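You operate a simulated robot arm through the tools that you are given. There is no shell and no other tool. Be economical: measure what you need, move in short steps, check, and stop when the job is done.

You are at the controls of a simulated robot arm. One attempt, no reset.

## Task
Set the teal gem on the purple Lucky sign's pale patch with green glue.
Fine: first cover the patch using the glue dabber, stand it back in its cup, put the lid back on the pot; leave the other glue lids and the green Breezy sign. Set down upright: glue dabber. A coat counts when it lies all over at full strength: go over it till it gets no stronger.

It is judged by the outcome, as a careful person would: the job done as asked, and still so three seconds after it is handed in. It fails if anything else is knocked over, pushed out of place, dropped, spilled or broken. A push-on lid holds only when it is set on centred and level and pressed home; a screw cap is set on level and turned clockwise until tight.

## Robot
A 7-joint arm with a two-finger parallel gripper, fixed in place. Base frame: the origin is at the foot of the arm, x ahead of it, y to its left, z up. Lengths are in m, angles in degrees, forces in N, time in s.
Its first joint turns from -166.0 to 166.0 degrees. Payload 4.4 kg.
Tool frame: the origin (TCP) lies between the finger pads and is the grasp point; the fingertips stand 0.023 m ahead of it; z points along the fingers, y is the line along which they close. The gripper opens to 0.094 m. The fingers are 0.038 m wide and 0.01 m thick; the gripper's body (0.054 by 0.096 m) begins 0.039 m behind the TCP.
Orientation is that of the tool frame in the base frame, as a unit quaternion [w, x, y, z]. With the fingers straight down and closing along the base's y, the tool's x points along the base's -x, its y along +y and its z along -z.

## Interface
- The arm moves only by the tool move_arm. Its argument "commands" is a list of rows, each a list of 2 entries, a list of its own where there are three numbers: the shift along the base's x, y, z in units of 20 mm (1.0 is 20 mm), then the turn, a rotation vector about the base's x, y, z in units of 8 degrees (1.0 is 8 degrees). In form: [[[tx, ty, tz], [ax, ay, az]], ...]. A call has 1 to 12 rows; each row shifts and turns the commanded pose from where the row before left it. "fingers" is the gripper command, from -1 (shut) to 1 (fully open), values between in proportion, set as the call begins (left out, the last holds). A call with a number of a shift or a turn outside -1 to 1 is refused whole. Rows are played at 5 a second. More than 0.05 m and 8.6 degrees between two rows, or a gripper value outside its range, and nothing of the call is played. A pose out of reach is approached as far as the arm can. The call stops where the force on the tool passes 90 N (or 10 N more than at its start, if that is more) or the arm is blocked; 0.2 s more then pass. The fingers move at their own pace (about 0.072 m/s each) and stop on an object; they squeeze with about 24 N. The grip force told is the motor's: it shows also when the fingers shut on nothing. Time passes only in rows, and 0.2 s behind the last, so rows that do not move let the fingers close. It gives the time, the measured TCP pose, the force on the tool (base axes), the opening and the grip force at its end, in the units of the frame above (readings bear some noise), with the torque about the TCP (base axes, N m) and any sound that the robot's microphone picked up.
- Cameras (640 x 400 px; columns grow to the right, rows downward): "scene" is fixed at [0.4, 0.6513, 1.6363]; the picture's right is [-0.52, -0.86, 0.00], its down [-0.68, 0.41, -0.61] and it looks along [0.52, -0.31, -0.79] (base axes); focal length 298 px, centre (320, 200). "wrist" rides on the gripper at [0.086, 0.016, -0.074] in the tool frame; the picture's right is [-0.18, 0.98, 0.00], its down [-0.58, -0.11, -0.81] and it looks along [-0.79, -0.15, 0.59] (tool axes); focal length 243 px, centre (320, 200).
- get_image(camera): a new picture of that camera. It takes no simulated time.
- measure_at(camera, pixels): for up to 12 pixels [column, row] of the newest picture of that camera ("zoom" is the newest enlarged one), the place [x, y, z] in the base frame of the surface seen there, good to about 0.003 m. It takes no simulated time.
- inspect(camera, box): a new picture of the part [left, top, right, bottom] of that camera's present view, enlarged. It takes no simulated time.
- finish_job(): hands the job in; it is judged then, once.

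Go step by step. Measure first, check grasps and placings, and put right what went wrong. The budget is 80 turns and 34 pictures, counting those below and the enlarged ones. Unless the task says otherwise, let go and move clear before handing in, and close with one line.

The tools are called after "Request:" by a JSON object that holds its "fn" and its "kwargs". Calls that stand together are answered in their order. move_arm: Moves the arm, as the interface text tells. Its arguments: {"type":"object","properties":{"commands":{"type":"array","items":{"type":"array"}},"fingers":{"type":"number"}},"required":["commands"]} The other tools are called the same way: get_image (camera) takes a picture; measure_at (camera, pixels) gives the place of the surface under pixels of a picture; inspect (camera, box) takes an enlarged picture of a part of a camera's view; finish_job () hands the job in.

At the start:

```text
time_s: 0.0
tcp_pos: [0.8187, 0.1034, 1.2226]
tool_rot: [0.001, 0.0, 1.0, 0.001]
contact_force: [0.2, 1.2, -0.1]
moment: [0.03, 0.02, -0.02]
finger_gap: 0.094
gripper_force: 0.1
```

scene: 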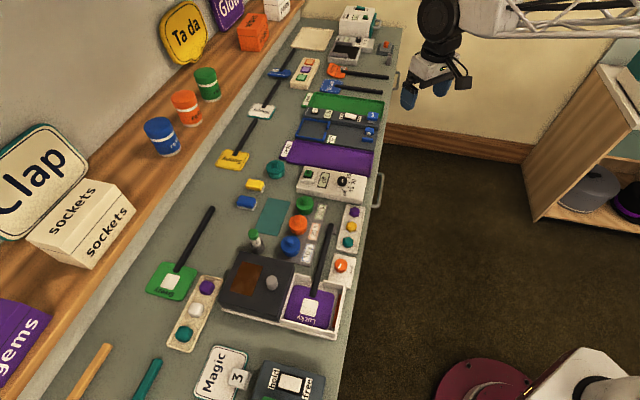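
wrist: 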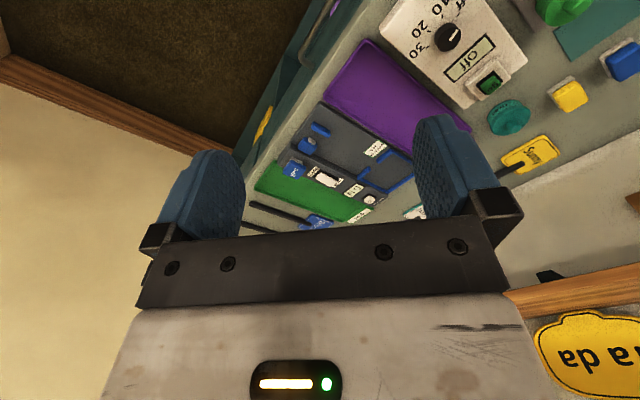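

The scene shows the purple Lucky sign in a tray around (310,305), glue pots around (300,225), and a dabber at (255,240). I'll enlarge these areas.

Request:
{"fn": "inspect", "kwargs": {"camera": "scene", "box": [220, 160, 380, 260]}}

Request:
{"fn": "inspect", "kwargs": {"camera": "scene", "box": [140, 240, 380, 390]}}

```text
4.00 times, centred on (300, 210) of scene
```

zoom: 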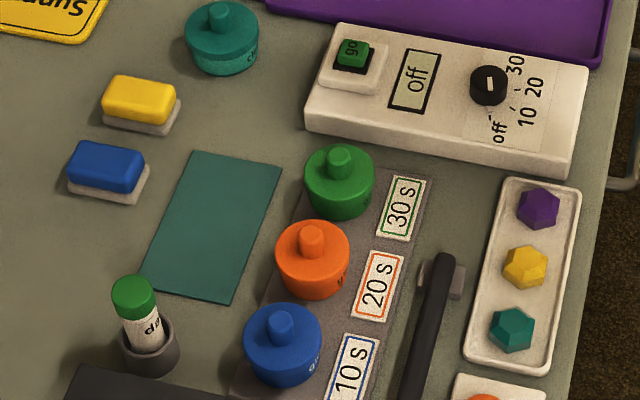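

```text
2.67 times, centred on (260, 315) of scene
```

zoom: 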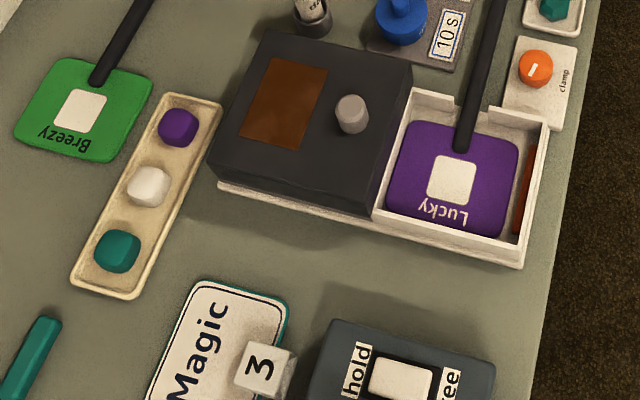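

The zooms show the green pot beside a "30 s" label, a dabber in its cup, and the teal faceted gem in the right tray. There is also a dark box with a knob, a clamp, and a timer device. I'll measure these and look at the remaining devices.

Request:
{"fn": "measure_at", "kwargs": {"camera": "scene", "pixels": [[304.5, 199], [304, 207], [299, 221], [290, 242], [253.7, 232], [256, 250], [348, 242], [309.5, 307], [275, 215], [272, 283], [341, 265], [329, 235]]}}

Request:
{"fn": "inspect", "kwargs": {"camera": "scene", "box": [180, 330, 340, 400]}}

Request:
{"fn": "inspect", "kwargs": {"camera": "scene", "box": [260, 245, 372, 345]}}

```text
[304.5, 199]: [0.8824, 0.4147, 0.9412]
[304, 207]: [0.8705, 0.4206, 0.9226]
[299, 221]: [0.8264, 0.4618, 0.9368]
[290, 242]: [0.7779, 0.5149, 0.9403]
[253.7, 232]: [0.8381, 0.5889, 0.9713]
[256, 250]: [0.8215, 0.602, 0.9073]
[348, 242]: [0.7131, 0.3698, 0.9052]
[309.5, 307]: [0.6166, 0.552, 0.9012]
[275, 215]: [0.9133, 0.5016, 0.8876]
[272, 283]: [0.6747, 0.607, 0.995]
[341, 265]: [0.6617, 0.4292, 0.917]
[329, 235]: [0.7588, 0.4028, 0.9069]
```

```text
4.00 times, centred on (260, 365) of scene
```

zoom: 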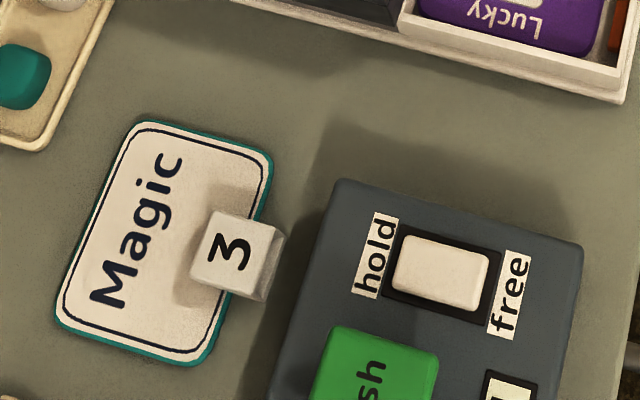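

```text
4.00 times, centred on (316, 295) of scene
```

zoom: 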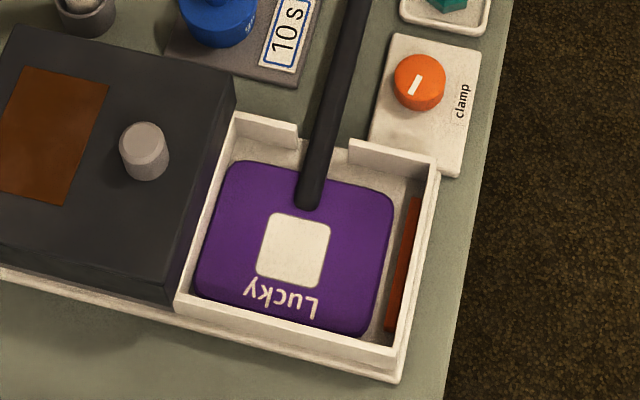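

The work surface is at about z 0.888, the green lid knob is near (0.88,0.415), and the dabber is near (0.83,0.595). I'll move to a look-out pose, yawed toward the pots.

Request:
{"fn": "move_arm", "kwargs": {"commands": [[[-0.2, 1, -0.5], [0, 0, 0.27]], [[-0.2, 1, -0.5], [0, 0, 0.27]], [[-0.2, 1, -0.5], [0, 0, 0.27]], [[-0.2, 1, -0.5], [0, 0, 0.27]], [[-0.2, 1, -0.5], [0, 0, 0.27]], [[-0.2, 1, -0.5], [0, 0, 0.27]], [[-0.2, 1, -0.5], [0, 0, 0.27]], [[-0.2, 1, -0.5], [0, 0, 0.27]], [[-0.2, 1, -0.5], [0, 0, 0.27]], [[-0.2, 1, -0.5], [0, 0, 0.27]], [[-0.2, 1, -0.5], [0, 0, 0.27]], [[-0.2, 1, -0.5], [0, 0, 0.27]]], "fingers": 0}}

Request:
{"fn": "get_image", "kwargs": {"camera": "wrist"}}

```text
time_s: 2.6
tcp_pos: [0.7716, 0.3456, 1.102]
tool_rot: [0.0, -0.224, 0.975, 0.0]
contact_force: [-0.7, 1.2, -0.2]
moment: [0.0, 0.03, 0.04]
finger_gap: 0.0469
gripper_force: 0.1
```

```text
27 pictures are left
```

wrist: 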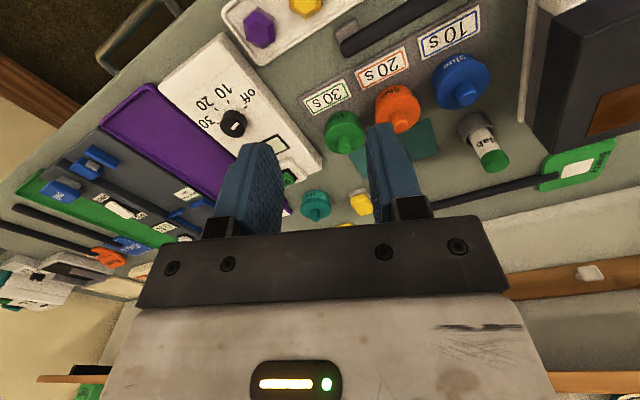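

The wrist view shows the green lid at (345,132), orange at (398,108), blue at (462,85) and the dabber at (485,140). I'll zoom in and measure.

Request:
{"fn": "inspect", "kwargs": {"camera": "wrist", "box": [300, 60, 540, 210]}}

Request:
{"fn": "measure_at", "kwargs": {"camera": "wrist", "pixels": [[345, 147], [343, 120], [330, 135], [361, 135], [397, 124], [466, 95], [495, 159], [478, 135], [470, 125], [497, 165], [336, 110], [400, 150]]}}

```text
2.67 times, centred on (420, 135) of wrist
```

zoom: 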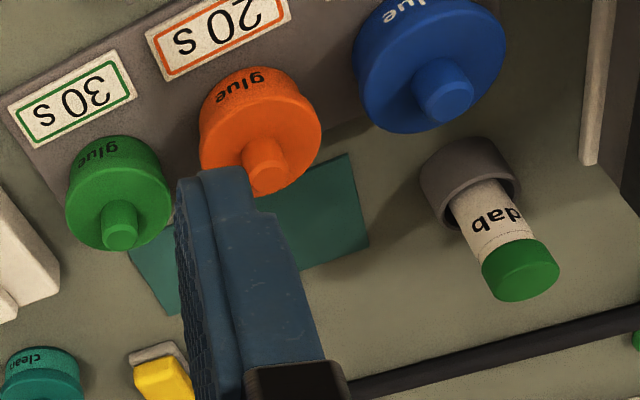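

```text
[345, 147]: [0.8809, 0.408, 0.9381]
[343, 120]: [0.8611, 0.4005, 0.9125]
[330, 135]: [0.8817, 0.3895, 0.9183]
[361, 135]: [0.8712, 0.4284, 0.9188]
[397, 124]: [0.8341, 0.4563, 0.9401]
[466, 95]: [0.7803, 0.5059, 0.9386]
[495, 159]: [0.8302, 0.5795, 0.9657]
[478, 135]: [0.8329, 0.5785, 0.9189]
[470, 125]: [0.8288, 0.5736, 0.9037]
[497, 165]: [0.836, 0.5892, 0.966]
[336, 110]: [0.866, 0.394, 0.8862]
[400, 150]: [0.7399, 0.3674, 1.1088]
```

The green knob top is at about (0.881,0.410,0.943), and the dabber is at about (0.834,0.586) with its top at 0.967. I'll move above the green knob.

Request:
{"fn": "move_arm", "kwargs": {"commands": [[[0.91, 0.537, -0.85], [0, 0, 0]], [[0.91, 0.537, -0.85], [0, 0, 0]], [[0.91, 0.537, -0.85], [0, 0, 0]], [[0.91, 0.537, -0.85], [0, 0, 0]], [[0.91, 0.537, -0.85], [0, 0, 0]], [[0.91, 0.537, -0.75], [0, 0, 0]], [[0, 0, 0], [0, 0, 0]]], "fingers": -0.3}}

Request:
{"fn": "inspect", "kwargs": {"camera": "wrist", "box": [200, 20, 520, 220]}}

```text
time_s: 4.2
tcp_pos: [0.8805, 0.4099, 1.0022]
tool_rot: [0.001, -0.224, 0.975, 0.0]
contact_force: [0.4, -0.3, -0.5]
moment: [0.01, 0.02, 0.01]
finger_gap: 0.033
gripper_force: 0.0
```

```text
2.00 times, centred on (360, 120) of wrist
```

zoom: 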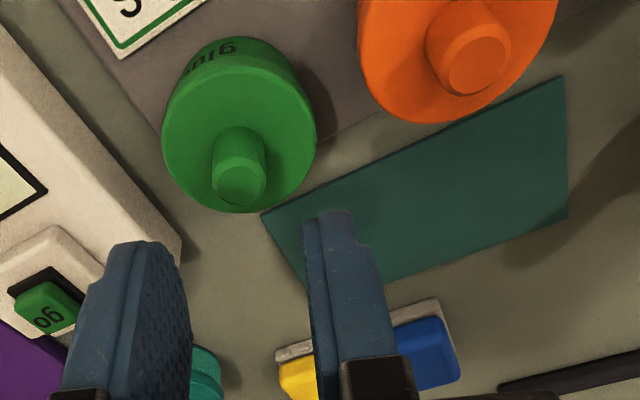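

The arm reaches over the green lid; knob top is at zoom pixel (238,185). I'll refine its position.

Request:
{"fn": "measure_at", "kwargs": {"camera": "zoom", "pixels": [[238, 187], [228, 182], [250, 182], [238, 200], [215, 165], [263, 165], [285, 185], [240, 120], [165, 140], [314, 140], [245, 208], [60, 220]]}}

```text
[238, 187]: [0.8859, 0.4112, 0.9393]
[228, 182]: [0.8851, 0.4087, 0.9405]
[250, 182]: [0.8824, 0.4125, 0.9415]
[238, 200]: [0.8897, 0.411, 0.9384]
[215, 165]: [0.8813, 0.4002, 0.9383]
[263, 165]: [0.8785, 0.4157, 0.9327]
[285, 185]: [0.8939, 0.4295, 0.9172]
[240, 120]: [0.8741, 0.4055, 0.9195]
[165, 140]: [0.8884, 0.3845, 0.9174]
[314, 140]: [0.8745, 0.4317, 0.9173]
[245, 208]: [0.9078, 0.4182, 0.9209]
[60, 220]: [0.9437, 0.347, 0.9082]
```

The knob centre is at (0.884,0.410), lid top at z 0.919 and knob top at 0.940. I'll descend and then close.

Request:
{"fn": "move_arm", "kwargs": {"commands": [[[0.17, 0, -0.95], [0, 0, 0]], [[0, 0, -0.95], [0, 0, 0]], [[0, 0, -0.9], [0, 0, 0]], [[0, 0, 0], [0, 0, 0]]]}}

Request:
{"fn": "move_arm", "kwargs": {"commands": [[[0, 0, 0], [0, 0, 0]], [[0, 0, 0], [0, 0, 0]], [[0, 0, 0], [0, 0, 0]]], "fingers": -1}}

```text
time_s: 5.2
tcp_pos: [0.8838, 0.409, 0.9459]
tool_rot: [0.0, -0.224, 0.975, 0.0]
contact_force: [0.5, 0.0, -0.4]
moment: [0.02, 0.03, 0.03]
finger_gap: 0.0332
gripper_force: 0.1
```

```text
time_s: 6.0
tcp_pos: [0.8834, 0.4086, 0.9453]
tool_rot: [0.0, -0.224, 0.974, 0.0]
contact_force: [-0.2, -0.3, -0.3]
moment: [0.04, 0.02, -0.02]
finger_gap: 0.016
gripper_force: 23.9
heard: snap
```

The knob is gripped with a 16 mm gap, and a snap was heard. I'll lift straight up slowly.

Request:
{"fn": "move_arm", "kwargs": {"commands": [[[0, 0, 0.3], [0, 0, 0]], [[0, 0, 0.5], [0, 0, 0]], [[0, 0, 0.8], [0, 0, 0]], [[0, 0, 1], [0, 0, 0]], [[0, 0, 1], [0, 0, 0]], [[0, 0, 1], [0, 0, 0]], [[0, 0, 0], [0, 0, 0]]]}}

Request:
{"fn": "inspect", "kwargs": {"camera": "scene", "box": [220, 160, 380, 260]}}

```text
time_s: 7.6
tcp_pos: [0.8858, 0.4083, 1.038]
tool_rot: [0.0, -0.224, 0.975, 0.0]
contact_force: [0.4, -0.6, -0.3]
moment: [0.01, 0.0, -0.01]
finger_gap: 0.016
gripper_force: 24.1
```

```text
4.00 times, centred on (300, 210) of scene
```

zoom: 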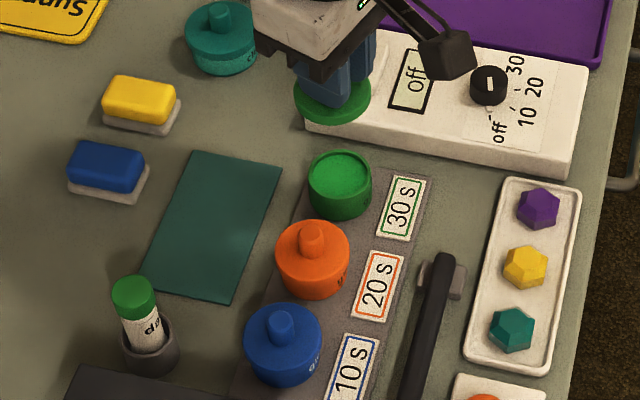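

The lid is off and the pot of green glue is open. I'll measure the teal mat for setting the lid down, plus the pot.

Request:
{"fn": "measure_at", "kwargs": {"camera": "zoom", "pixels": [[232, 298], [275, 170], [200, 155], [150, 275], [225, 240], [338, 175], [312, 180], [368, 180], [338, 155], [338, 205]]}}

```text
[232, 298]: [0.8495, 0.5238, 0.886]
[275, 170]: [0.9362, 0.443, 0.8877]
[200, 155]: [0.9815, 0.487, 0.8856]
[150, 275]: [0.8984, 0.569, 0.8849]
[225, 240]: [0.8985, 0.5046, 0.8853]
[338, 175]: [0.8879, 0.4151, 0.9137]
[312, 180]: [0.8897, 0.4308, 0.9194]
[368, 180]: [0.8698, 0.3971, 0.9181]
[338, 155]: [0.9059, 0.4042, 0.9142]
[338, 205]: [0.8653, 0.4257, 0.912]
```

The mat's near part at about (0.876,0.518) is the natural rest for the lid, though it is at the edge of reach. I'll test the reach at height first.

Request:
{"fn": "move_arm", "kwargs": {"commands": [[[-0.08, 0.9, 0], [0, 0, 0]], [[-0.08, 0.9, 0], [0, 0, 0]], [[-0.08, 0.9, 0], [0, 0, 0]], [[-0.08, 0.9, 0], [0, 0, 0]], [[-0.08, 0.9, -0.5], [0, 0, 0]], [[-0.08, 1, -0.9], [0, 0, 0]], [[0, 0, -0.9], [0, 0, 0]], [[0, 0, -0.9], [0, 0, 0]], [[0, 0, 0], [0, 0, 0]]]}}

```text
time_s: 9.6
tcp_pos: [0.8746, 0.5215, 0.9733]
tool_rot: [0.0, -0.224, 0.975, 0.0]
contact_force: [0.4, 0.1, 0.1]
moment: [0.0, 0.01, 0.03]
finger_gap: 0.0159
gripper_force: 24.6
```

Still in reach. I'll descend gently until contact, in small steps.

Request:
{"fn": "move_arm", "kwargs": {"commands": [[[0, 0, -0.7], [0, 0, 0]], [[0, 0, -0.7], [0, 0, 0]], [[0, 0, -0.4], [0, 0, 0]], [[0, 0, 0], [0, 0, 0]]]}}

Request:
{"fn": "inspect", "kwargs": {"camera": "wrist", "box": [200, 20, 520, 220]}}

```text
time_s: 10.6
tcp_pos: [0.8739, 0.5205, 0.9361]
tool_rot: [0.0, -0.224, 0.975, 0.0]
contact_force: [-0.3, 0.1, 0.0]
moment: [-0.01, 0.0, 0.01]
finger_gap: 0.0161
gripper_force: 23.4
```

```text
2.00 times, centred on (360, 120) of wrist
```

zoom: 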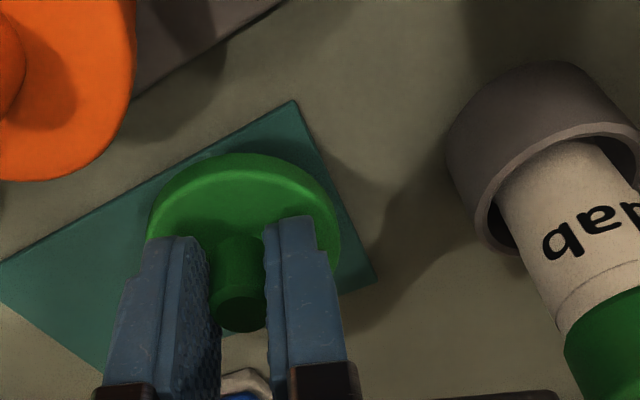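

The lid is over the mat near its edge, level, with a small gap below. I'll lower it further by small steps.

Request:
{"fn": "move_arm", "kwargs": {"commands": [[[0, 0, -0.3], [0, 0, 0]], [[0, 0, -0.2], [0, 0, 0]], [[0, 0, 0], [0, 0, 0]]]}}

Request:
{"fn": "move_arm", "kwargs": {"commands": [[[0, 0, -0.15], [0, 0, 0]], [[0, 0, 0], [0, 0, 0]]]}}

```text
time_s: 11.4
tcp_pos: [0.8732, 0.5188, 0.9272]
tool_rot: [-0.002, -0.225, 0.974, 0.0]
contact_force: [-1.0, -1.2, 0.5]
moment: [0.0, 0.01, 0.01]
finger_gap: 0.0161
gripper_force: 23.7
```

```text
time_s: 12.0
tcp_pos: [0.8732, 0.5193, 0.9244]
tool_rot: [0.001, -0.224, 0.975, 0.0]
contact_force: [-0.1, 0.2, 0.1]
moment: [0.01, 0.0, 0.01]
finger_gap: 0.016
gripper_force: 23.7
```

Request:
{"fn": "move_arm", "kwargs": {"commands": [[[0, 0, -0.15], [0, 0, 0]], [[0, 0, -0.1], [0, 0, 0]], [[0, 0, 0], [0, 0, 0]]]}}

```text
time_s: 12.8
tcp_pos: [0.8735, 0.5191, 0.9198]
tool_rot: [0.0, -0.224, 0.975, 0.0]
contact_force: [-0.6, 1.0, -1.0]
moment: [0.02, 0.0, 0.04]
finger_gap: 0.0159
gripper_force: 23.9
```

There is still no contact at TCP z 0.920. I'll go lower in small steps.

Request:
{"fn": "move_arm", "kwargs": {"commands": [[[0, 0, -0.1], [0, 0, 0]], [[0, 0, -0.1], [0, 0, 0]], [[0, 0, 0], [0, 0, 0]]]}}

Request:
{"fn": "inspect", "kwargs": {"camera": "wrist", "box": [200, 20, 520, 220]}}

```text
time_s: 13.6
tcp_pos: [0.8742, 0.5198, 0.9178]
tool_rot: [0.002, -0.225, 0.974, 0.0]
contact_force: [-5.2, -10.0, 31.9]
moment: [-0.15, -0.09, -0.04]
finger_gap: 0.0162
gripper_force: 24.4
```

```text
2.00 times, centred on (360, 120) of wrist
```

zoom: 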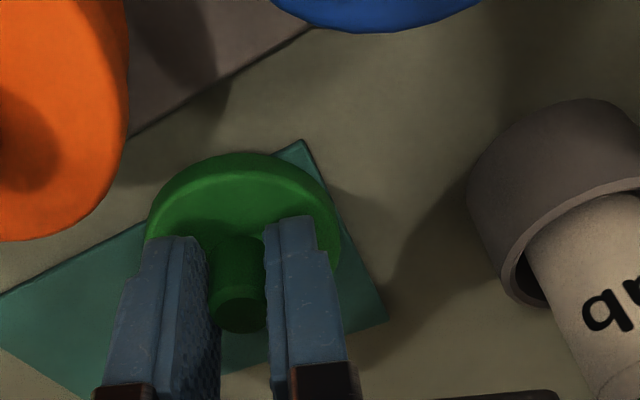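

Contact at 32 N; the lid is down on the mat. I'll ease off, open and rise.

Request:
{"fn": "move_arm", "kwargs": {"commands": [[[0, 0, 0.08], [0, 0, 0]], [[0, 0, 0], [0, 0, 0]]]}}

Request:
{"fn": "move_arm", "kwargs": {"commands": [[[0, 0, 0], [0, 0, 0]], [[0, 0, 0], [0, 0, 0]], [[0, 0, 1], [0, 0, 0]], [[0, 0, 1], [0, 0, 0]], [[0, 0, 1], [0, 0, 0]], [[0, 0, 1], [0, 0, 0]], [[0, 0, 1], [0, 0, 0]], [[0, 0, 0], [0, 0, 0]]], "fingers": -0.3}}

Request:
{"fn": "inspect", "kwargs": {"camera": "wrist", "box": [240, 20, 560, 220]}}

```text
time_s: 14.2
tcp_pos: [0.8739, 0.5192, 0.9178]
tool_rot: [0.001, -0.223, 0.975, 0.0]
contact_force: [15.1, -2.8, 19.0]
moment: [0.09, -0.57, -0.05]
finger_gap: 0.0159
gripper_force: 24.3
```

```text
time_s: 16.0
tcp_pos: [0.8736, 0.5184, 1.0161]
tool_rot: [0.0, -0.225, 0.974, -0.001]
contact_force: [-0.4, 0.2, 0.2]
moment: [0.0, 0.03, 0.01]
finger_gap: 0.0328
gripper_force: 0.1
```

```text
2.00 times, centred on (400, 120) of wrist
```

zoom: 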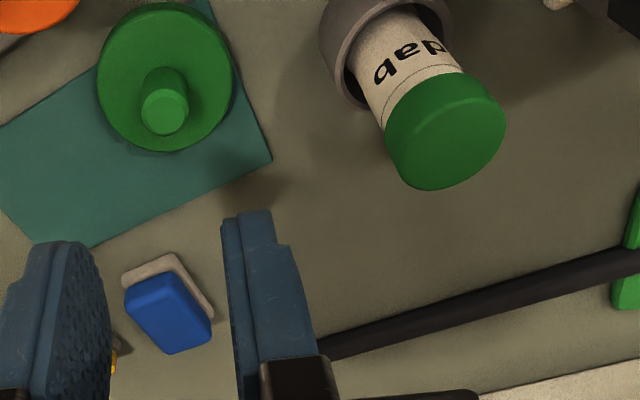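

The lid sits flat on the mat. I'll measure the dabber's cap and body and the lid knob.

Request:
{"fn": "measure_at", "kwargs": {"camera": "zoom", "pixels": [[445, 150], [405, 145], [490, 130], [435, 185], [450, 110], [430, 75], [358, 90], [450, 55], [345, 65], [440, 10], [165, 110], [110, 90]]}}

```text
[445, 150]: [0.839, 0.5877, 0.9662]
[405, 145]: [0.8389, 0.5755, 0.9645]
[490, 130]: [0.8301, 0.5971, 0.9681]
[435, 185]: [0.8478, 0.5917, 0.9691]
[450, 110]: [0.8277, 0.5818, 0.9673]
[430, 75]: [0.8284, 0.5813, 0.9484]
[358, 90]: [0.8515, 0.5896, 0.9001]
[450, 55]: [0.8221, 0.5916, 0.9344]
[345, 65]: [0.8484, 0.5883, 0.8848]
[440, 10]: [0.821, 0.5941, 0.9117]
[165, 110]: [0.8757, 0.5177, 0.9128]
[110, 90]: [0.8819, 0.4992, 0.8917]
```

The dabber axis is near (0.837,0.587), cap top 0.967, diameter about 23 mm. I'll open to 47 mm, move above it and descend.

Request:
{"fn": "move_arm", "kwargs": {"commands": [[[-0.45, 0.86, 0], [0, 0, 0.2]], [[-0.45, 0.86, 0], [0, 0, 0.2]], [[-0.45, 0.86, 0], [0, 0, 0.2]], [[-0.45, 0.86, 0], [0, 0, 0.2]], [[0, 0, -0.4], [0, 0, 0]], [[0, 0, 0], [0, 0, 0]]], "fingers": 0.05}}

Request:
{"fn": "get_image", "kwargs": {"camera": "wrist"}}

```text
time_s: 17.4
tcp_pos: [0.8394, 0.5883, 1.0099]
tool_rot: [-0.001, -0.278, 0.96, -0.001]
contact_force: [0.4, 0.4, -0.3]
moment: [-0.03, 0.0, -0.02]
finger_gap: 0.0494
gripper_force: 0.1
```

```text
20 pictures are left
```

wrist: 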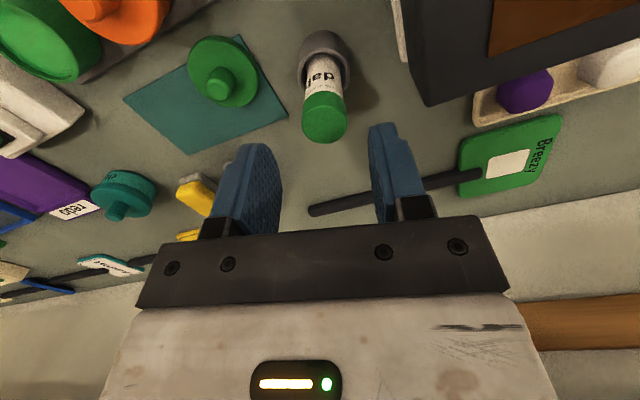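

The dabber cap at (325,120) is centred between the fingers. I'll descend to about z 0.948 and grip.

Request:
{"fn": "move_arm", "kwargs": {"commands": [[[-0.05, 0, -0.8], [0, 0, 0]], [[-0.05, 0, -0.8], [0, 0, 0]], [[0, 0, -0.8], [0, 0, 0]], [[0, 0, -0.7], [0, 0, 0]], [[0, 0, 0], [0, 0, 0]]]}}

Request:
{"fn": "move_arm", "kwargs": {"commands": [[[0, 0, 0], [0, 0, 0]], [[0, 0, 0], [0, 0, 0]], [[0, 0, 0], [0, 0, 0]]], "fingers": -1}}

```text
time_s: 18.6
tcp_pos: [0.8364, 0.5879, 0.9466]
tool_rot: [0.0, -0.278, 0.96, 0.0]
contact_force: [0.8, 0.3, 0.6]
moment: [0.0, -0.02, 0.01]
finger_gap: 0.0494
gripper_force: 0.0
```

```text
time_s: 19.4
tcp_pos: [0.8354, 0.5879, 0.9473]
tool_rot: [0.0, -0.279, 0.96, 0.0]
contact_force: [0.4, -0.4, 0.3]
moment: [0.02, 0.0, -0.03]
finger_gap: 0.0258
gripper_force: 23.7
```

The dabber is gripped with a 25.8 mm gap at (0.8355,0.588,0.947). I'll lift it straight out.

Request:
{"fn": "move_arm", "kwargs": {"commands": [[[0, 0, 0.4], [0, 0, 0]], [[0, 0, 0.8], [0, 0, 0]], [[0, 0, 1], [0, 0, 0]], [[0, 0, 1], [0, 0, 0]], [[0, 0, 1], [0, 0, 0]], [[0, 0, 1], [0, 0, 0]], [[0, 0, 0], [0, 0, 0]]]}}

Request:
{"fn": "inspect", "kwargs": {"camera": "scene", "box": [180, 150, 340, 250]}}

```text
time_s: 21.0
tcp_pos: [0.8345, 0.5849, 1.0544]
tool_rot: [0.0, -0.278, 0.961, 0.001]
contact_force: [0.0, -0.6, -0.1]
moment: [-0.01, 0.02, 0.0]
finger_gap: 0.0253
gripper_force: 24.1
```

```text
4.00 times, centred on (260, 200) of scene
```

zoom: 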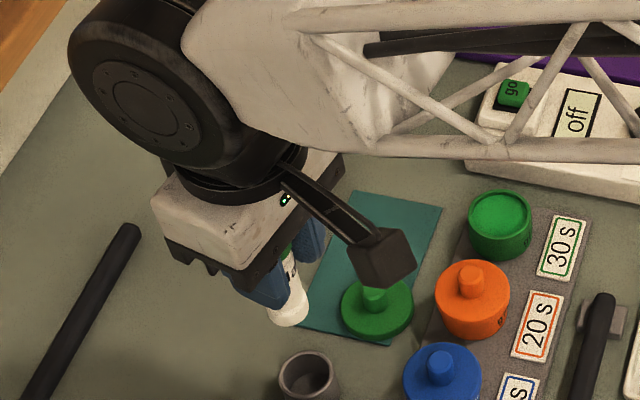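

The dabber is out, with its white tip at zoom (288,318). I'll measure the tip.

Request:
{"fn": "measure_at", "kwargs": {"camera": "zoom", "pixels": [[288, 318], [285, 308], [290, 300], [305, 377], [500, 215], [475, 215], [527, 215], [500, 200], [500, 240]]}}

```text
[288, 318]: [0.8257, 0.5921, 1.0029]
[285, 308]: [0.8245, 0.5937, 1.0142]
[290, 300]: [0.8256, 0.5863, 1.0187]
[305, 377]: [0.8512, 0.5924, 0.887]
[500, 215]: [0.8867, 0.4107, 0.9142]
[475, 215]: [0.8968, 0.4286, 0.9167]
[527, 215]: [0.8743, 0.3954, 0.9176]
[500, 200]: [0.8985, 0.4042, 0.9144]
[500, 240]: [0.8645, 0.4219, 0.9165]
```

The tip is about 55 mm below the TCP, and glue surface is at 0.914, centred on (0.884,0.411). I'll carry the dabber above the pot.

Request:
{"fn": "move_arm", "kwargs": {"commands": [[[0.275, -0.967, 0], [0, 0, 0]], [[0.275, -0.967, 0], [0, 0, 0]], [[0.275, -0.967, 0], [0, 0, 0]], [[0.275, -0.967, 0], [0, 0, 0]], [[0.275, -0.967, 0], [0, 0, 0]], [[0.275, -0.967, 0], [0, 0, 0]], [[0.275, -0.967, 0], [0, 0, 0]], [[0.275, -0.967, 0], [0, 0, 0]], [[0.275, -0.967, 0], [0, 0, 0]], [[0, 0, -0.9], [0, 0, 0]], [[0, 0, -0.9], [0, 0, 0]], [[0, 0, 0], [0, 0, 0]]]}}

Request:
{"fn": "inspect", "kwargs": {"camera": "wrist", "box": [200, 40, 440, 190]}}

```text
time_s: 23.6
tcp_pos: [0.8848, 0.4138, 1.0156]
tool_rot: [0.0, -0.278, 0.96, 0.001]
contact_force: [-0.2, 0.2, -1.6]
moment: [-0.01, -0.01, 0.01]
finger_gap: 0.0254
gripper_force: 23.7
```

```text
2.67 times, centred on (320, 115) of wrist
```

zoom: 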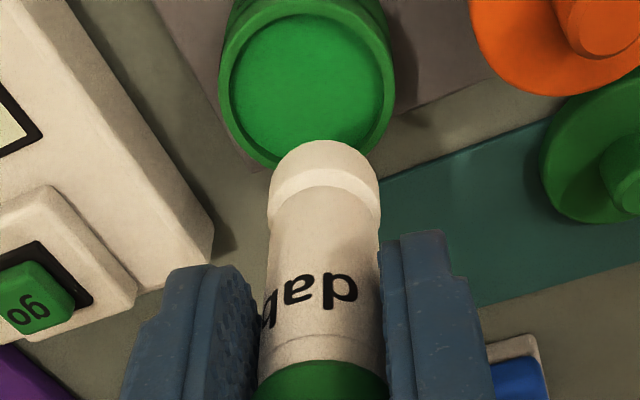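

The tip is just above the pot, about 3 mm off to the left in the view. I'll correct that and dip.

Request:
{"fn": "move_arm", "kwargs": {"commands": [[[0.05, -0.13, -0.8], [0, 0, 0]], [[0, 0, -0.8], [0, 0, 0]], [[0, 0, -0.5], [0, 0, 0]], [[0, 0, -0.4], [0, 0, 0]], [[0, 0, -0.2], [0, 0, 0]], [[0, 0, 0], [0, 0, 0]]]}}

Request:
{"fn": "inspect", "kwargs": {"camera": "wrist", "box": [200, 40, 440, 190]}}

```text
time_s: 25.0
tcp_pos: [0.8852, 0.4105, 0.9609]
tool_rot: [0.001, -0.277, 0.961, 0.0]
contact_force: [2.6, 1.0, 25.3]
moment: [0.07, -0.14, -0.02]
finger_gap: 0.0252
gripper_force: 24.3
```

```text
2.67 times, centred on (320, 115) of wrist
```

zoom: 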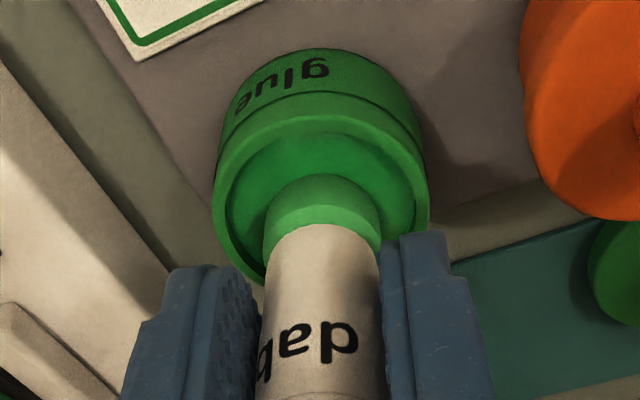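

The dabber head is loaded with green glue. I'll lift clear while measuring the sign tray and hood geometry.

Request:
{"fn": "move_arm", "kwargs": {"commands": [[[0, 0, 0.4], [0, 0, 0]], [[0, 0, 0.8], [0, 0, 0]], [[0, 0, 1], [0, 0, 0]], [[0, 0, 1], [0, 0, 0]], [[0, 0, 1], [0, 0, 0]], [[0, 0, 1], [0, 0, 0]], [[0, 0, 1], [0, 0, 0]], [[0, 0, 0], [0, 0, 0]]]}}

Request:
{"fn": "measure_at", "kwargs": {"camera": "scene", "pixels": [[293, 265], [275, 308], [272, 276], [302.5, 299.5], [318, 301.5], [316.5, 316.5], [301, 313.5], [344.7, 290], [308.5, 328], [317, 277], [296, 288], [303.5, 277.5]]}}

```text
time_s: 26.8
tcp_pos: [0.8867, 0.4113, 1.0851]
tool_rot: [0.0, -0.278, 0.961, 0.0]
contact_force: [-0.1, 0.5, 0.0]
moment: [0.01, -0.01, -0.02]
finger_gap: 0.0251
gripper_force: 24.4
```

```text
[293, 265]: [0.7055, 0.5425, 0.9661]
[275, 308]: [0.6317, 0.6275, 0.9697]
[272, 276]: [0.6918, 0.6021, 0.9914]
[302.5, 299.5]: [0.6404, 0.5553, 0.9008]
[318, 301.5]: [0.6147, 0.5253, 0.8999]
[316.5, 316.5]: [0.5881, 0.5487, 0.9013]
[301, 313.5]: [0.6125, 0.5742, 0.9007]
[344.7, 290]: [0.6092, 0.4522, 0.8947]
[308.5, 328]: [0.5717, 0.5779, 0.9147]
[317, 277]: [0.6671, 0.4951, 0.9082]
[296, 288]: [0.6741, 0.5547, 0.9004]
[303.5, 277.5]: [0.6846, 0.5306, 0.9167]
```

The patch centre is (0.614,0.551,0.901), about 37 mm square with edges near 45°/135°. The hood edge is 64 mm away and its top is at 0.968. I'll move there, yawing so the hand lies parallel to the hood.

Request:
{"fn": "move_arm", "kwargs": {"commands": [[[-0.97, 0.5, 0], [0, 0, 0.12]], [[-0.97, 0.5, 0], [0, 0, 0.12]], [[-0.97, 0.5, 0], [0, 0, 0.12]], [[-0.97, 0.5, 0], [0, 0, 0.12]], [[-0.97, 0.5, 0], [0, 0, 0.12]], [[-0.97, 0.5, 0], [0, 0, 0.12]], [[-0.97, 0.5, 0], [0, 0, 0.12]], [[-0.97, 0.5, 0], [0, 0, 0.12]], [[-0.97, 0.5, 0], [0, 0, 0.12]], [[-0.97, 0.5, 0], [0, 0, 0.12]], [[-0.97, 0.5, 0], [0, 0, 0.12]], [[-0.97, 0.5, 0], [0, 0, 0.12]]]}}

Request:
{"fn": "move_arm", "kwargs": {"commands": [[[-1, 0.5, -0.5], [0, 0, 0]], [[-1, 0.45, -1], [0, 0, 0]], [[0, 0, -1], [0, 0, 0]], [[0, 0, -1], [0, 0, 0]], [[0, 0, -0.6], [0, 0, 0]], [[0, 0, 0], [0, 0, 0]]]}}

Request:
{"fn": "inspect", "kwargs": {"camera": "wrist", "box": [160, 0, 480, 200]}}

```text
time_s: 29.4
tcp_pos: [0.6537, 0.5321, 1.0855]
tool_rot: [0.0, -0.374, 0.928, 0.0]
contact_force: [-0.3, -0.2, -0.8]
moment: [0.0, -0.04, -0.02]
finger_gap: 0.0251
gripper_force: 24.3
```

```text
time_s: 30.8
tcp_pos: [0.6137, 0.5513, 1.0026]
tool_rot: [0.0, -0.374, 0.928, 0.0]
contact_force: [0.6, -0.3, -0.8]
moment: [0.0, 0.0, -0.03]
finger_gap: 0.0253
gripper_force: 23.8
```

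```text
2.00 times, centred on (320, 100) of wrist
```

zoom: 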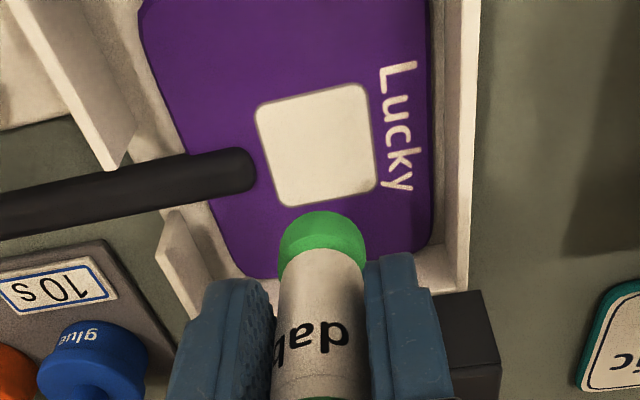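

The patch is visible with zoom corners near (258,108), (362,86), (376,188) and (287,205). I'll measure it precisely.

Request:
{"fn": "measure_at", "kwargs": {"camera": "zoom", "pixels": [[262, 108], [360, 88], [374, 186], [289, 202], [317, 145], [322, 230], [322, 260]]}}

```text
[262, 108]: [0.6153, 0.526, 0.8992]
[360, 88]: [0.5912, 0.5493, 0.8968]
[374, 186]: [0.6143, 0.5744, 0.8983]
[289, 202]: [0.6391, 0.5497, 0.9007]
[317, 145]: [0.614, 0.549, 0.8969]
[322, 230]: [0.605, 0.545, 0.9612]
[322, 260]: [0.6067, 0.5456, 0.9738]
```

The patch centre is (0.615,0.550,0.899), with edges at 45°/135°, aligned with the tool. I'll descend at the centre to light contact.

Request:
{"fn": "move_arm", "kwargs": {"commands": [[[0.07, -0.07, -0.8], [0, 0, 0]], [[0, 0, -0.8], [0, 0, 0]], [[0, 0, -0.5], [0, 0, 0]], [[0, 0, -0.2], [0, 0, 0]], [[0, 0, 0], [0, 0, 0]]]}}

```text
time_s: 32.0
tcp_pos: [0.6163, 0.5469, 0.9564]
tool_rot: [-0.001, -0.372, 0.928, 0.0]
contact_force: [-0.2, 0.1, 0.6]
moment: [-0.01, -0.07, -0.01]
finger_gap: 0.0252
gripper_force: 24.1
```

No contact yet at 0.956. I'll lower in 2 mm steps.

Request:
{"fn": "move_arm", "kwargs": {"commands": [[[-0.03, 0.1, -0.1], [0, 0, 0]], [[0, 0, -0.1], [0, 0, 0]], [[0, 0, 0], [0, 0, 0]]]}}

```text
time_s: 32.8
tcp_pos: [0.6147, 0.55, 0.9524]
tool_rot: [0.0, -0.373, 0.928, 0.0]
contact_force: [0.3, 0.5, -0.1]
moment: [0.02, 0.02, -0.01]
finger_gap: 0.0253
gripper_force: 23.7
```

Request:
{"fn": "move_arm", "kwargs": {"commands": [[[0, 0, -0.1], [0, 0, 0]], [[0, 0, -0.1], [0, 0, 0]], [[0, 0, 0], [0, 0, 0]]]}}

Request:
{"fn": "inspect", "kwargs": {"camera": "wrist", "box": [160, 0, 480, 200]}}

```text
time_s: 33.6
tcp_pos: [0.6137, 0.5506, 0.9488]
tool_rot: [-0.001, -0.373, 0.928, 0.0]
contact_force: [0.6, -0.3, -0.3]
moment: [-0.02, 0.01, 0.01]
finger_gap: 0.0248
gripper_force: 23.7
```

```text
2.00 times, centred on (320, 100) of wrist
```

zoom: 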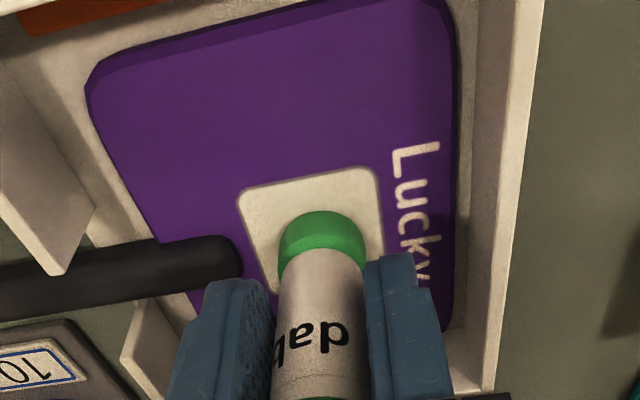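

Still hovering just above the patch. I'll lower 2 mm more in 1 mm steps.

Request:
{"fn": "move_arm", "kwargs": {"commands": [[[0.03, 0, -0.05], [0, 0, 0]], [[0, 0, -0.06], [0, 0, 0]], [[0, 0, 0], [0, 0, 0]]]}}

```text
time_s: 34.4
tcp_pos: [0.6151, 0.5511, 0.948]
tool_rot: [0.002, -0.373, 0.928, 0.001]
contact_force: [-0.3, -0.3, 11.9]
moment: [-0.01, 0.03, 0.01]
finger_gap: 0.0253
gripper_force: 23.7
```

Contact at 12 N. I'll ease slightly and sweep a ring over the patch with 8 mm offsets, then look.

Request:
{"fn": "move_arm", "kwargs": {"commands": [[[0.283, -0.283, 0.03], [0, 0, 0]], [[-0.283, -0.283, 0], [0, 0, 0]], [[-0.283, 0.283, 0], [0, 0, 0]], [[-0.283, 0.283, 0], [0, 0, 0]], [[0.283, 0.283, 0], [0, 0, 0]], [[0.283, 0.283, 0], [0, 0, 0]], [[0.283, -0.283, 0], [0, 0, 0]], [[0.283, -0.283, 0], [0, 0, 0]], [[-0.283, -0.283, 0], [0, 0, 0]], [[-0.283, 0.283, 0], [0, 0, 0]], [[0, 0, 0], [0, 0, 0]]]}}

Request:
{"fn": "inspect", "kwargs": {"camera": "wrist", "box": [160, 0, 480, 200]}}

```text
time_s: 36.8
tcp_pos: [0.6145, 0.5499, 0.9479]
tool_rot: [0.0, -0.373, 0.928, 0.0]
contact_force: [1.3, -0.7, 3.8]
moment: [-0.05, -0.05, -0.03]
finger_gap: 0.025
gripper_force: 24.0
```

```text
2.00 times, centred on (320, 100) of wrist
```

zoom: 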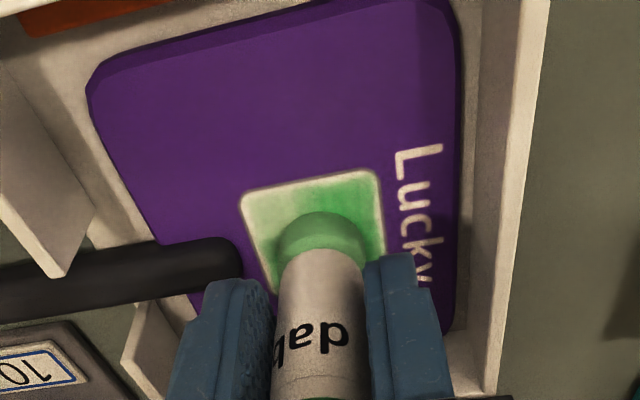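

The patch is turning green, the sign stayed put, and the coat is still patchy, weaker on the left. I'll do a wider raster with ±11 mm.

Request:
{"fn": "move_arm", "kwargs": {"commands": [[[0, -0.778, 0], [0, 0, 0]], [[0.389, 0.389, 0], [0, 0, 0]], [[0.389, 0.389, 0], [0, 0, 0]], [[-0.26, 0.26, 0], [0, 0, 0]], [[-0.389, -0.389, 0], [0, 0, 0]], [[-0.389, -0.389, 0], [0, 0, 0]], [[-0.26, 0.26, 0], [0, 0, 0]], [[0.389, 0.389, 0], [0, 0, 0]], [[0.389, 0.389, 0], [0, 0, 0]], [[-0.26, 0.26, 0], [0, 0, 0]], [[-0.389, -0.389, 0], [0, 0, 0]], [[-0.389, -0.389, 0], [0, 0, 0]]]}}

Request:
{"fn": "move_arm", "kwargs": {"commands": [[[0, 0, 1], [0, 0, 0]], [[0.39, 0, 1], [0, 0, 0]], [[0.389, 0, 0.6], [0, 0, 0]], [[0, 0, 0], [0, 0, 0]]]}}

Request:
{"fn": "inspect", "kwargs": {"camera": "wrist", "box": [160, 0, 480, 200]}}

```text
time_s: 39.4
tcp_pos: [0.6008, 0.5519, 0.9477]
tool_rot: [0.0, -0.373, 0.928, 0.0]
contact_force: [1.5, 1.5, 6.3]
moment: [0.06, -0.06, -0.02]
finger_gap: 0.0249
gripper_force: 24.6
```

```text
time_s: 40.4
tcp_pos: [0.615, 0.5507, 1.0013]
tool_rot: [-0.001, -0.373, 0.928, 0.0]
contact_force: [-0.2, 0.5, 0.0]
moment: [-0.02, 0.04, -0.02]
finger_gap: 0.0248
gripper_force: 24.0
```

```text
2.00 times, centred on (320, 100) of wrist
```

zoom: 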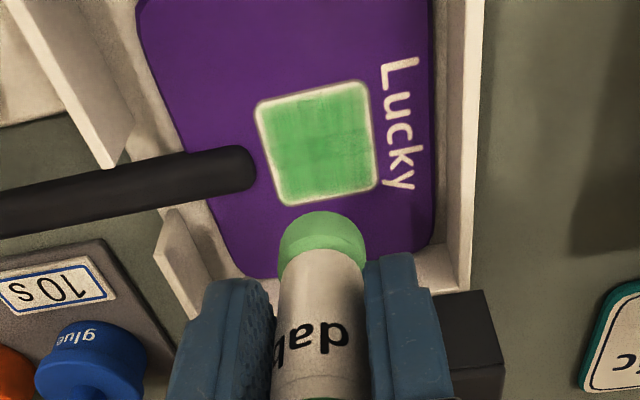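

The coat covers nearly everywhere at half strength, with thin pale edges, and the dabber has faded. I'll go back to the pot for another dip.

Request:
{"fn": "move_arm", "kwargs": {"commands": [[[0, 0, 1], [0, 0, 0]], [[0, 0, 1], [0, 0, 0]], [[0.97, -0.5, 1], [0, 0, 0]], [[0.97, -0.5, 1], [0, 0, 0]], [[0.97, -0.5, 0.2], [0, 0, 0]], [[0.97, -0.5, 0], [0, 0, 0]], [[0.97, -0.5, 0], [0, 0, 0]], [[0.97, -0.5, 0], [0, 0, 0]], [[0.97, -0.5, 0], [0, 0, 0]], [[0.97, -0.5, 0], [0, 0, 0]], [[0.97, -0.5, 0], [0, 0, 0]], [[0.97, -0.5, 0], [0, 0, 0]]]}}

Request:
{"fn": "move_arm", "kwargs": {"commands": [[[0.97, -0.5, 0], [0, 0, 0]], [[0.97, -0.5, 0], [0, 0, 0]], [[0.97, -0.5, 0], [0, 0, 0]], [[0.89, -0.5, 0], [0, 0, 0]], [[0, 0, -0.8], [0, 0, 0]], [[0, 0, -0.8], [0, 0, 0]], [[0, 0, 0], [0, 0, 0]]]}}

```text
time_s: 43.0
tcp_pos: [0.8088, 0.4483, 1.0856]
tool_rot: [0.0, -0.374, 0.928, 0.0]
contact_force: [-0.1, -0.6, -0.4]
moment: [-0.01, 0.04, 0.01]
finger_gap: 0.025
gripper_force: 24.2
```

```text
time_s: 44.6
tcp_pos: [0.8843, 0.4118, 1.0505]
tool_rot: [0.0, -0.372, 0.928, 0.0]
contact_force: [0.7, 0.7, -0.6]
moment: [-0.02, -0.02, -0.01]
finger_gap: 0.025
gripper_force: 24.3
```

Over the pot at (0.884,0.412). I'll dip with the same depth as before.

Request:
{"fn": "move_arm", "kwargs": {"commands": [[[0.03, -0.05, -0.85], [0, 0, 0]], [[0, 0, -0.85], [0, 0, 0]], [[0, 0, -0.85], [0, 0, 0]], [[0, 0, -0.85], [0, 0, 0]], [[0, 0, -0.8], [0, 0, 0]], [[0, 0, -0.25], [0, 0, 0]], [[0, 0, 0], [0, 0, 0]]]}}

Request:
{"fn": "move_arm", "kwargs": {"commands": [[[0, 0, 0], [0, 0, 0]], [[0, 0, 0.5], [0, 0, 0]], [[0, 0, 1], [0, 0, 0]], [[0, 0, 1], [0, 0, 0]], [[0, 0, 1], [0, 0, 0]], [[0, 0, 1], [0, 0, 0]], [[0, 0, 1], [0, 0, 0]], [[0, 0, 0.7], [0, 0, 0]], [[-0.97, 0.5, 0], [0, 0, 0]], [[-0.97, 0.5, 0], [0, 0, 0]], [[-0.97, 0.5, 0], [0, 0, 0]], [[-0.97, 0.5, 0], [0, 0, 0]]]}}

Request:
{"fn": "move_arm", "kwargs": {"commands": [[[-0.97, 0.5, 0], [0, 0, 0]], [[-0.97, 0.5, 0], [0, 0, 0]], [[-0.97, 0.5, 0], [0, 0, 0]], [[-0.97, 0.5, 0], [0, 0, 0]], [[-0.97, 0.5, 0], [0, 0, 0]], [[-0.97, 0.5, 0], [0, 0, 0]], [[-0.97, 0.5, 0], [0, 0, 0]], [[-0.97, 0.5, 0], [0, 0, 0]], [[-0.97, 0.5, 0], [0, 0, 0]], [[-0.9, 0.45, 0], [0, 0, 0]], [[0, 0, -0.8], [0, 0, 0]], [[0, 0, 0], [0, 0, 0]]]}}

```text
time_s: 46.2
tcp_pos: [0.8856, 0.4079, 0.9636]
tool_rot: [0.0, -0.373, 0.928, 0.0]
contact_force: [0.5, -0.3, 0.1]
moment: [-0.02, -0.01, -0.01]
finger_gap: 0.0251
gripper_force: 24.4
```

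```text
time_s: 48.8
tcp_pos: [0.8066, 0.4461, 1.0857]
tool_rot: [0.0, -0.373, 0.928, 0.0]
contact_force: [0.3, 0.2, -1.1]
moment: [-0.01, 0.0, -0.01]
finger_gap: 0.0249
gripper_force: 24.2
```

```text
time_s: 51.4
tcp_pos: [0.6165, 0.5484, 1.0714]
tool_rot: [-0.001, -0.373, 0.928, 0.001]
contact_force: [-1.0, -0.5, 1.1]
moment: [0.0, 0.02, -0.05]
finger_gap: 0.025
gripper_force: 24.1
```

The second dip showed no contact force, so I must check whether the head is freshly loaded.

Request:
{"fn": "inspect", "kwargs": {"camera": "wrist", "box": [240, 60, 400, 160]}}

```text
4.00 times, centred on (320, 110) of wrist
```

zoom: 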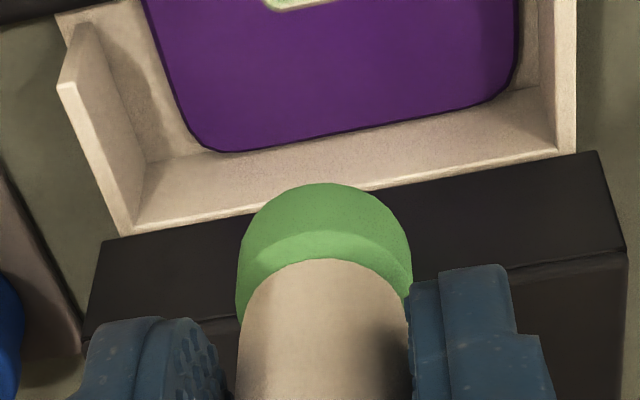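

The head is still the same pale green, so the dip missed the glue. I'll return and dip down to contact.

Request:
{"fn": "move_arm", "kwargs": {"commands": [[[0.959, -0.491, 0.7], [0, 0, 0]], [[0.959, -0.491, 0], [0, 0, 0]], [[0.959, -0.491, 0], [0, 0, 0]], [[0.959, -0.491, 0], [0, 0, 0]], [[0.959, -0.491, 0], [0, 0, 0]], [[0.959, -0.491, 0], [0, 0, 0]], [[0.959, -0.491, 0], [0, 0, 0]], [[0.959, -0.491, 0], [0, 0, 0]], [[0.959, -0.491, 0], [0, 0, 0]], [[0.959, -0.491, 0], [0, 0, 0]], [[0.959, -0.491, 0], [0, 0, 0]], [[0.959, -0.491, 0], [0, 0, 0]]]}}

Request:
{"fn": "move_arm", "kwargs": {"commands": [[[0.959, -0.491, 0], [0, 0, 0]], [[0.959, -0.491, 0], [0, 0, 0]], [[0, 0, -0.9], [0, 0, 0]], [[0, 0, -0.9], [0, 0, 0]], [[0, 0, -0.9], [0, 0, 0]], [[0, 0, -0.9], [0, 0, 0]], [[0, 0, -0.9], [0, 0, 0]], [[0, 0, -0.9], [0, 0, 0]], [[0, 0, -0.6], [0, 0, 0]], [[0, 0, -0.15], [0, 0, 0]], [[0, 0, 0], [0, 0, 0]]]}}

```text
time_s: 54.0
tcp_pos: [0.8437, 0.4327, 1.085]
tool_rot: [0.0, -0.374, 0.928, 0.0]
contact_force: [-0.3, 0.4, -0.5]
moment: [0.01, 0.0, -0.02]
finger_gap: 0.0251
gripper_force: 24.6
```

```text
time_s: 56.4
tcp_pos: [0.8831, 0.4116, 0.9617]
tool_rot: [-0.001, -0.373, 0.928, 0.001]
contact_force: [0.0, 0.9, 0.9]
moment: [0.02, 0.02, 0.03]
finger_gap: 0.0251
gripper_force: 23.5
```

Just short of contact at 0.9617. I'll press 1.5 mm further.

Request:
{"fn": "move_arm", "kwargs": {"commands": [[[0, 0, -0.06], [0, 0, 0]], [[0, 0, -0.05], [0, 0, 0]], [[0, 0, 0], [0, 0, 0]], [[0, 0, 0], [0, 0, 0]]]}}

```text
time_s: 57.4
tcp_pos: [0.8843, 0.412, 0.9623]
tool_rot: [0.001, -0.372, 0.928, 0.0]
contact_force: [-0.3, -1.3, 25.6]
moment: [0.02, -0.03, -0.01]
finger_gap: 0.0248
gripper_force: 24.4
```

Contact at 25 N; the head is loaded. I'll carry it back to the patch.

Request:
{"fn": "move_arm", "kwargs": {"commands": [[[0, 0, 0.4], [0, 0, 0]], [[0, 0, 1], [0, 0, 0]], [[0, 0, 1], [0, 0, 0]], [[0, 0, 1], [0, 0, 0]], [[0, 0, 1], [0, 0, 0]], [[0, 0, 1], [0, 0, 0]], [[0, 0, 0.8], [0, 0, 0]], [[-0.963, 0.493, 0], [0, 0, 0]], [[-0.963, 0.493, 0], [0, 0, 0]], [[-0.963, 0.493, 0], [0, 0, 0]], [[-0.963, 0.493, 0], [0, 0, 0]], [[-0.963, 0.493, 0], [0, 0, 0]]]}}

Request:
{"fn": "move_arm", "kwargs": {"commands": [[[-0.963, 0.493, 0], [0, 0, 0]], [[-0.963, 0.493, 0], [0, 0, 0]], [[-0.963, 0.493, 0], [0, 0, 0]], [[-0.963, 0.493, 0], [0, 0, 0]], [[-0.963, 0.493, 0], [0, 0, 0]], [[-0.963, 0.493, 0], [0, 0, 0]], [[-0.963, 0.493, 0], [0, 0, 0]], [[-0.963, 0.493, 0], [0, 0, 0]], [[-0.963, 0.493, 0], [0, 0, 0]], [[0, 0, -1], [0, 0, 0]], [[0, 0, -1], [0, 0, 0]], [[0, 0, 0], [0, 0, 0]]]}}

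```text
time_s: 60.0
tcp_pos: [0.7894, 0.4592, 1.084]
tool_rot: [0.0, -0.373, 0.928, 0.0]
contact_force: [-0.2, 0.7, -0.4]
moment: [-0.01, -0.02, -0.01]
finger_gap: 0.0251
gripper_force: 24.2
```

```text
time_s: 62.6
tcp_pos: [0.611, 0.5509, 1.0445]
tool_rot: [0.0, -0.373, 0.928, 0.0]
contact_force: [-0.6, -0.7, -0.7]
moment: [-0.02, -0.03, 0.02]
finger_gap: 0.0251
gripper_force: 24.2
```

Above the patch. I'll descend at the patch's near corner, (−13,−13) mm from the centre, to just above contact.

Request:
{"fn": "move_arm", "kwargs": {"commands": [[[0.04, -0.19, -0.925], [0, 0, 0]], [[0.04, -0.19, -0.925], [0, 0, 0]], [[0.04, -0.19, -0.925], [0, 0, 0]], [[0.04, -0.19, -0.925], [0, 0, 0]], [[0.04, -0.19, -0.925], [0, 0, 0]], [[0, 0, -0.15], [0, 0, 0]], [[0, 0, 0], [0, 0, 0]]]}}

Request:
{"fn": "move_arm", "kwargs": {"commands": [[[0, 0, -0.06], [0, 0, 0]], [[0, 0, -0.03], [0, 0, 0]], [[0, 0, 0], [0, 0, 0]]]}}

```text
time_s: 64.2
tcp_pos: [0.6181, 0.533, 0.9511]
tool_rot: [0.002, -0.373, 0.928, 0.0]
contact_force: [-3.1, 2.8, 24.5]
moment: [0.11, -0.25, 0.04]
finger_gap: 0.0252
gripper_force: 24.1
```

```text
time_s: 65.0
tcp_pos: [0.6183, 0.5312, 0.9491]
tool_rot: [0.0, -0.373, 0.928, 0.0]
contact_force: [-4.5, 4.0, 40.4]
moment: [0.21, -0.42, 0.1]
finger_gap: 0.0253
gripper_force: 24.2
```

The dabber seems to be riding on the handle's end, since contact is offset about 10 mm toward it. I'll raise, shift 5 mm away, and touch again.

Request:
{"fn": "move_arm", "kwargs": {"commands": [[[0, 0, 0.2], [0, 0, 0]], [[-0.18, 0.18, 0], [0, 0, 0]], [[0, 0, -0.1], [0, 0, 0]], [[0, 0, -0.08], [0, 0, 0]], [[0, 0, 0], [0, 0, 0]]]}}

```text
time_s: 66.2
tcp_pos: [0.6135, 0.534, 0.9466]
tool_rot: [-0.001, -0.373, 0.928, 0.0]
contact_force: [0.2, 0.2, 0.6]
moment: [0.04, -0.06, 0.0]
finger_gap: 0.0252
gripper_force: 24.1
```

No handle contact here; now 0.6 N at 0.9466. I'll lower in 1 mm steps.

Request:
{"fn": "move_arm", "kwargs": {"commands": [[[0, 0, -0.05], [0, 0, 0]], [[0, 0, -0.03], [0, 0, 0]], [[0, 0, 0], [0, 0, 0]]]}}

```text
time_s: 67.0
tcp_pos: [0.6126, 0.5342, 0.9468]
tool_rot: [0.001, -0.373, 0.928, 0.0]
contact_force: [-0.2, 0.3, -1.1]
moment: [0.03, 0.0, 0.02]
finger_gap: 0.0252
gripper_force: 23.7
```

Request:
{"fn": "move_arm", "kwargs": {"commands": [[[0, 0, -0.05], [0, 0, 0]], [[0, 0, 0], [0, 0, 0]]]}}

Request:
{"fn": "inspect", "kwargs": {"camera": "wrist", "box": [160, 0, 480, 200]}}

```text
time_s: 67.6
tcp_pos: [0.6133, 0.5351, 0.9442]
tool_rot: [0.0, -0.373, 0.928, 0.0]
contact_force: [-0.9, 0.3, -0.3]
moment: [-0.03, -0.03, 0.02]
finger_gap: 0.025
gripper_force: 24.1
```

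```text
2.00 times, centred on (320, 100) of wrist
```

zoom: 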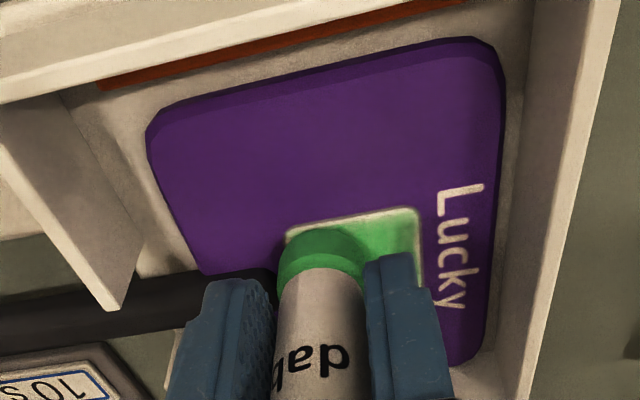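

The head is bright green and right at the patch's upper-left corner. It probably slid up in the grip a little; I'll go down another 1 mm.

Request:
{"fn": "move_arm", "kwargs": {"commands": [[[0, 0, -0.05], [0, 0, 0]], [[0, 0, 0], [0, 0, 0]]]}}

```text
time_s: 68.2
tcp_pos: [0.6147, 0.535, 0.944]
tool_rot: [0.0, -0.372, 0.928, 0.0]
contact_force: [-0.6, 0.6, 0.3]
moment: [0.01, 0.03, 0.0]
finger_gap: 0.0249
gripper_force: 24.2
```

Still no force; another 1.5 mm down.

Request:
{"fn": "move_arm", "kwargs": {"commands": [[[0, 0, -0.04], [0, 0, 0]], [[0, 0, -0.04], [0, 0, 0]], [[0, 0, 0], [0, 0, 0]]]}}

```text
time_s: 69.0
tcp_pos: [0.6149, 0.5337, 0.9433]
tool_rot: [0.0, -0.373, 0.928, 0.001]
contact_force: [0.3, 0.3, -0.2]
moment: [-0.01, 0.01, -0.02]
finger_gap: 0.0249
gripper_force: 23.6
```

Still no force at 0.943. Continuing down by another 1.5 mm.

Request:
{"fn": "move_arm", "kwargs": {"commands": [[[0, 0, -0.04], [0, 0, 0]], [[0, 0, -0.04], [0, 0, 0]], [[0, 0, 0], [0, 0, 0]]]}}

```text
time_s: 69.8
tcp_pos: [0.6146, 0.5362, 0.9409]
tool_rot: [0.001, -0.373, 0.928, 0.0]
contact_force: [0.7, -0.3, 17.9]
moment: [-0.03, 0.05, 0.0]
finger_gap: 0.0252
gripper_force: 24.0
```

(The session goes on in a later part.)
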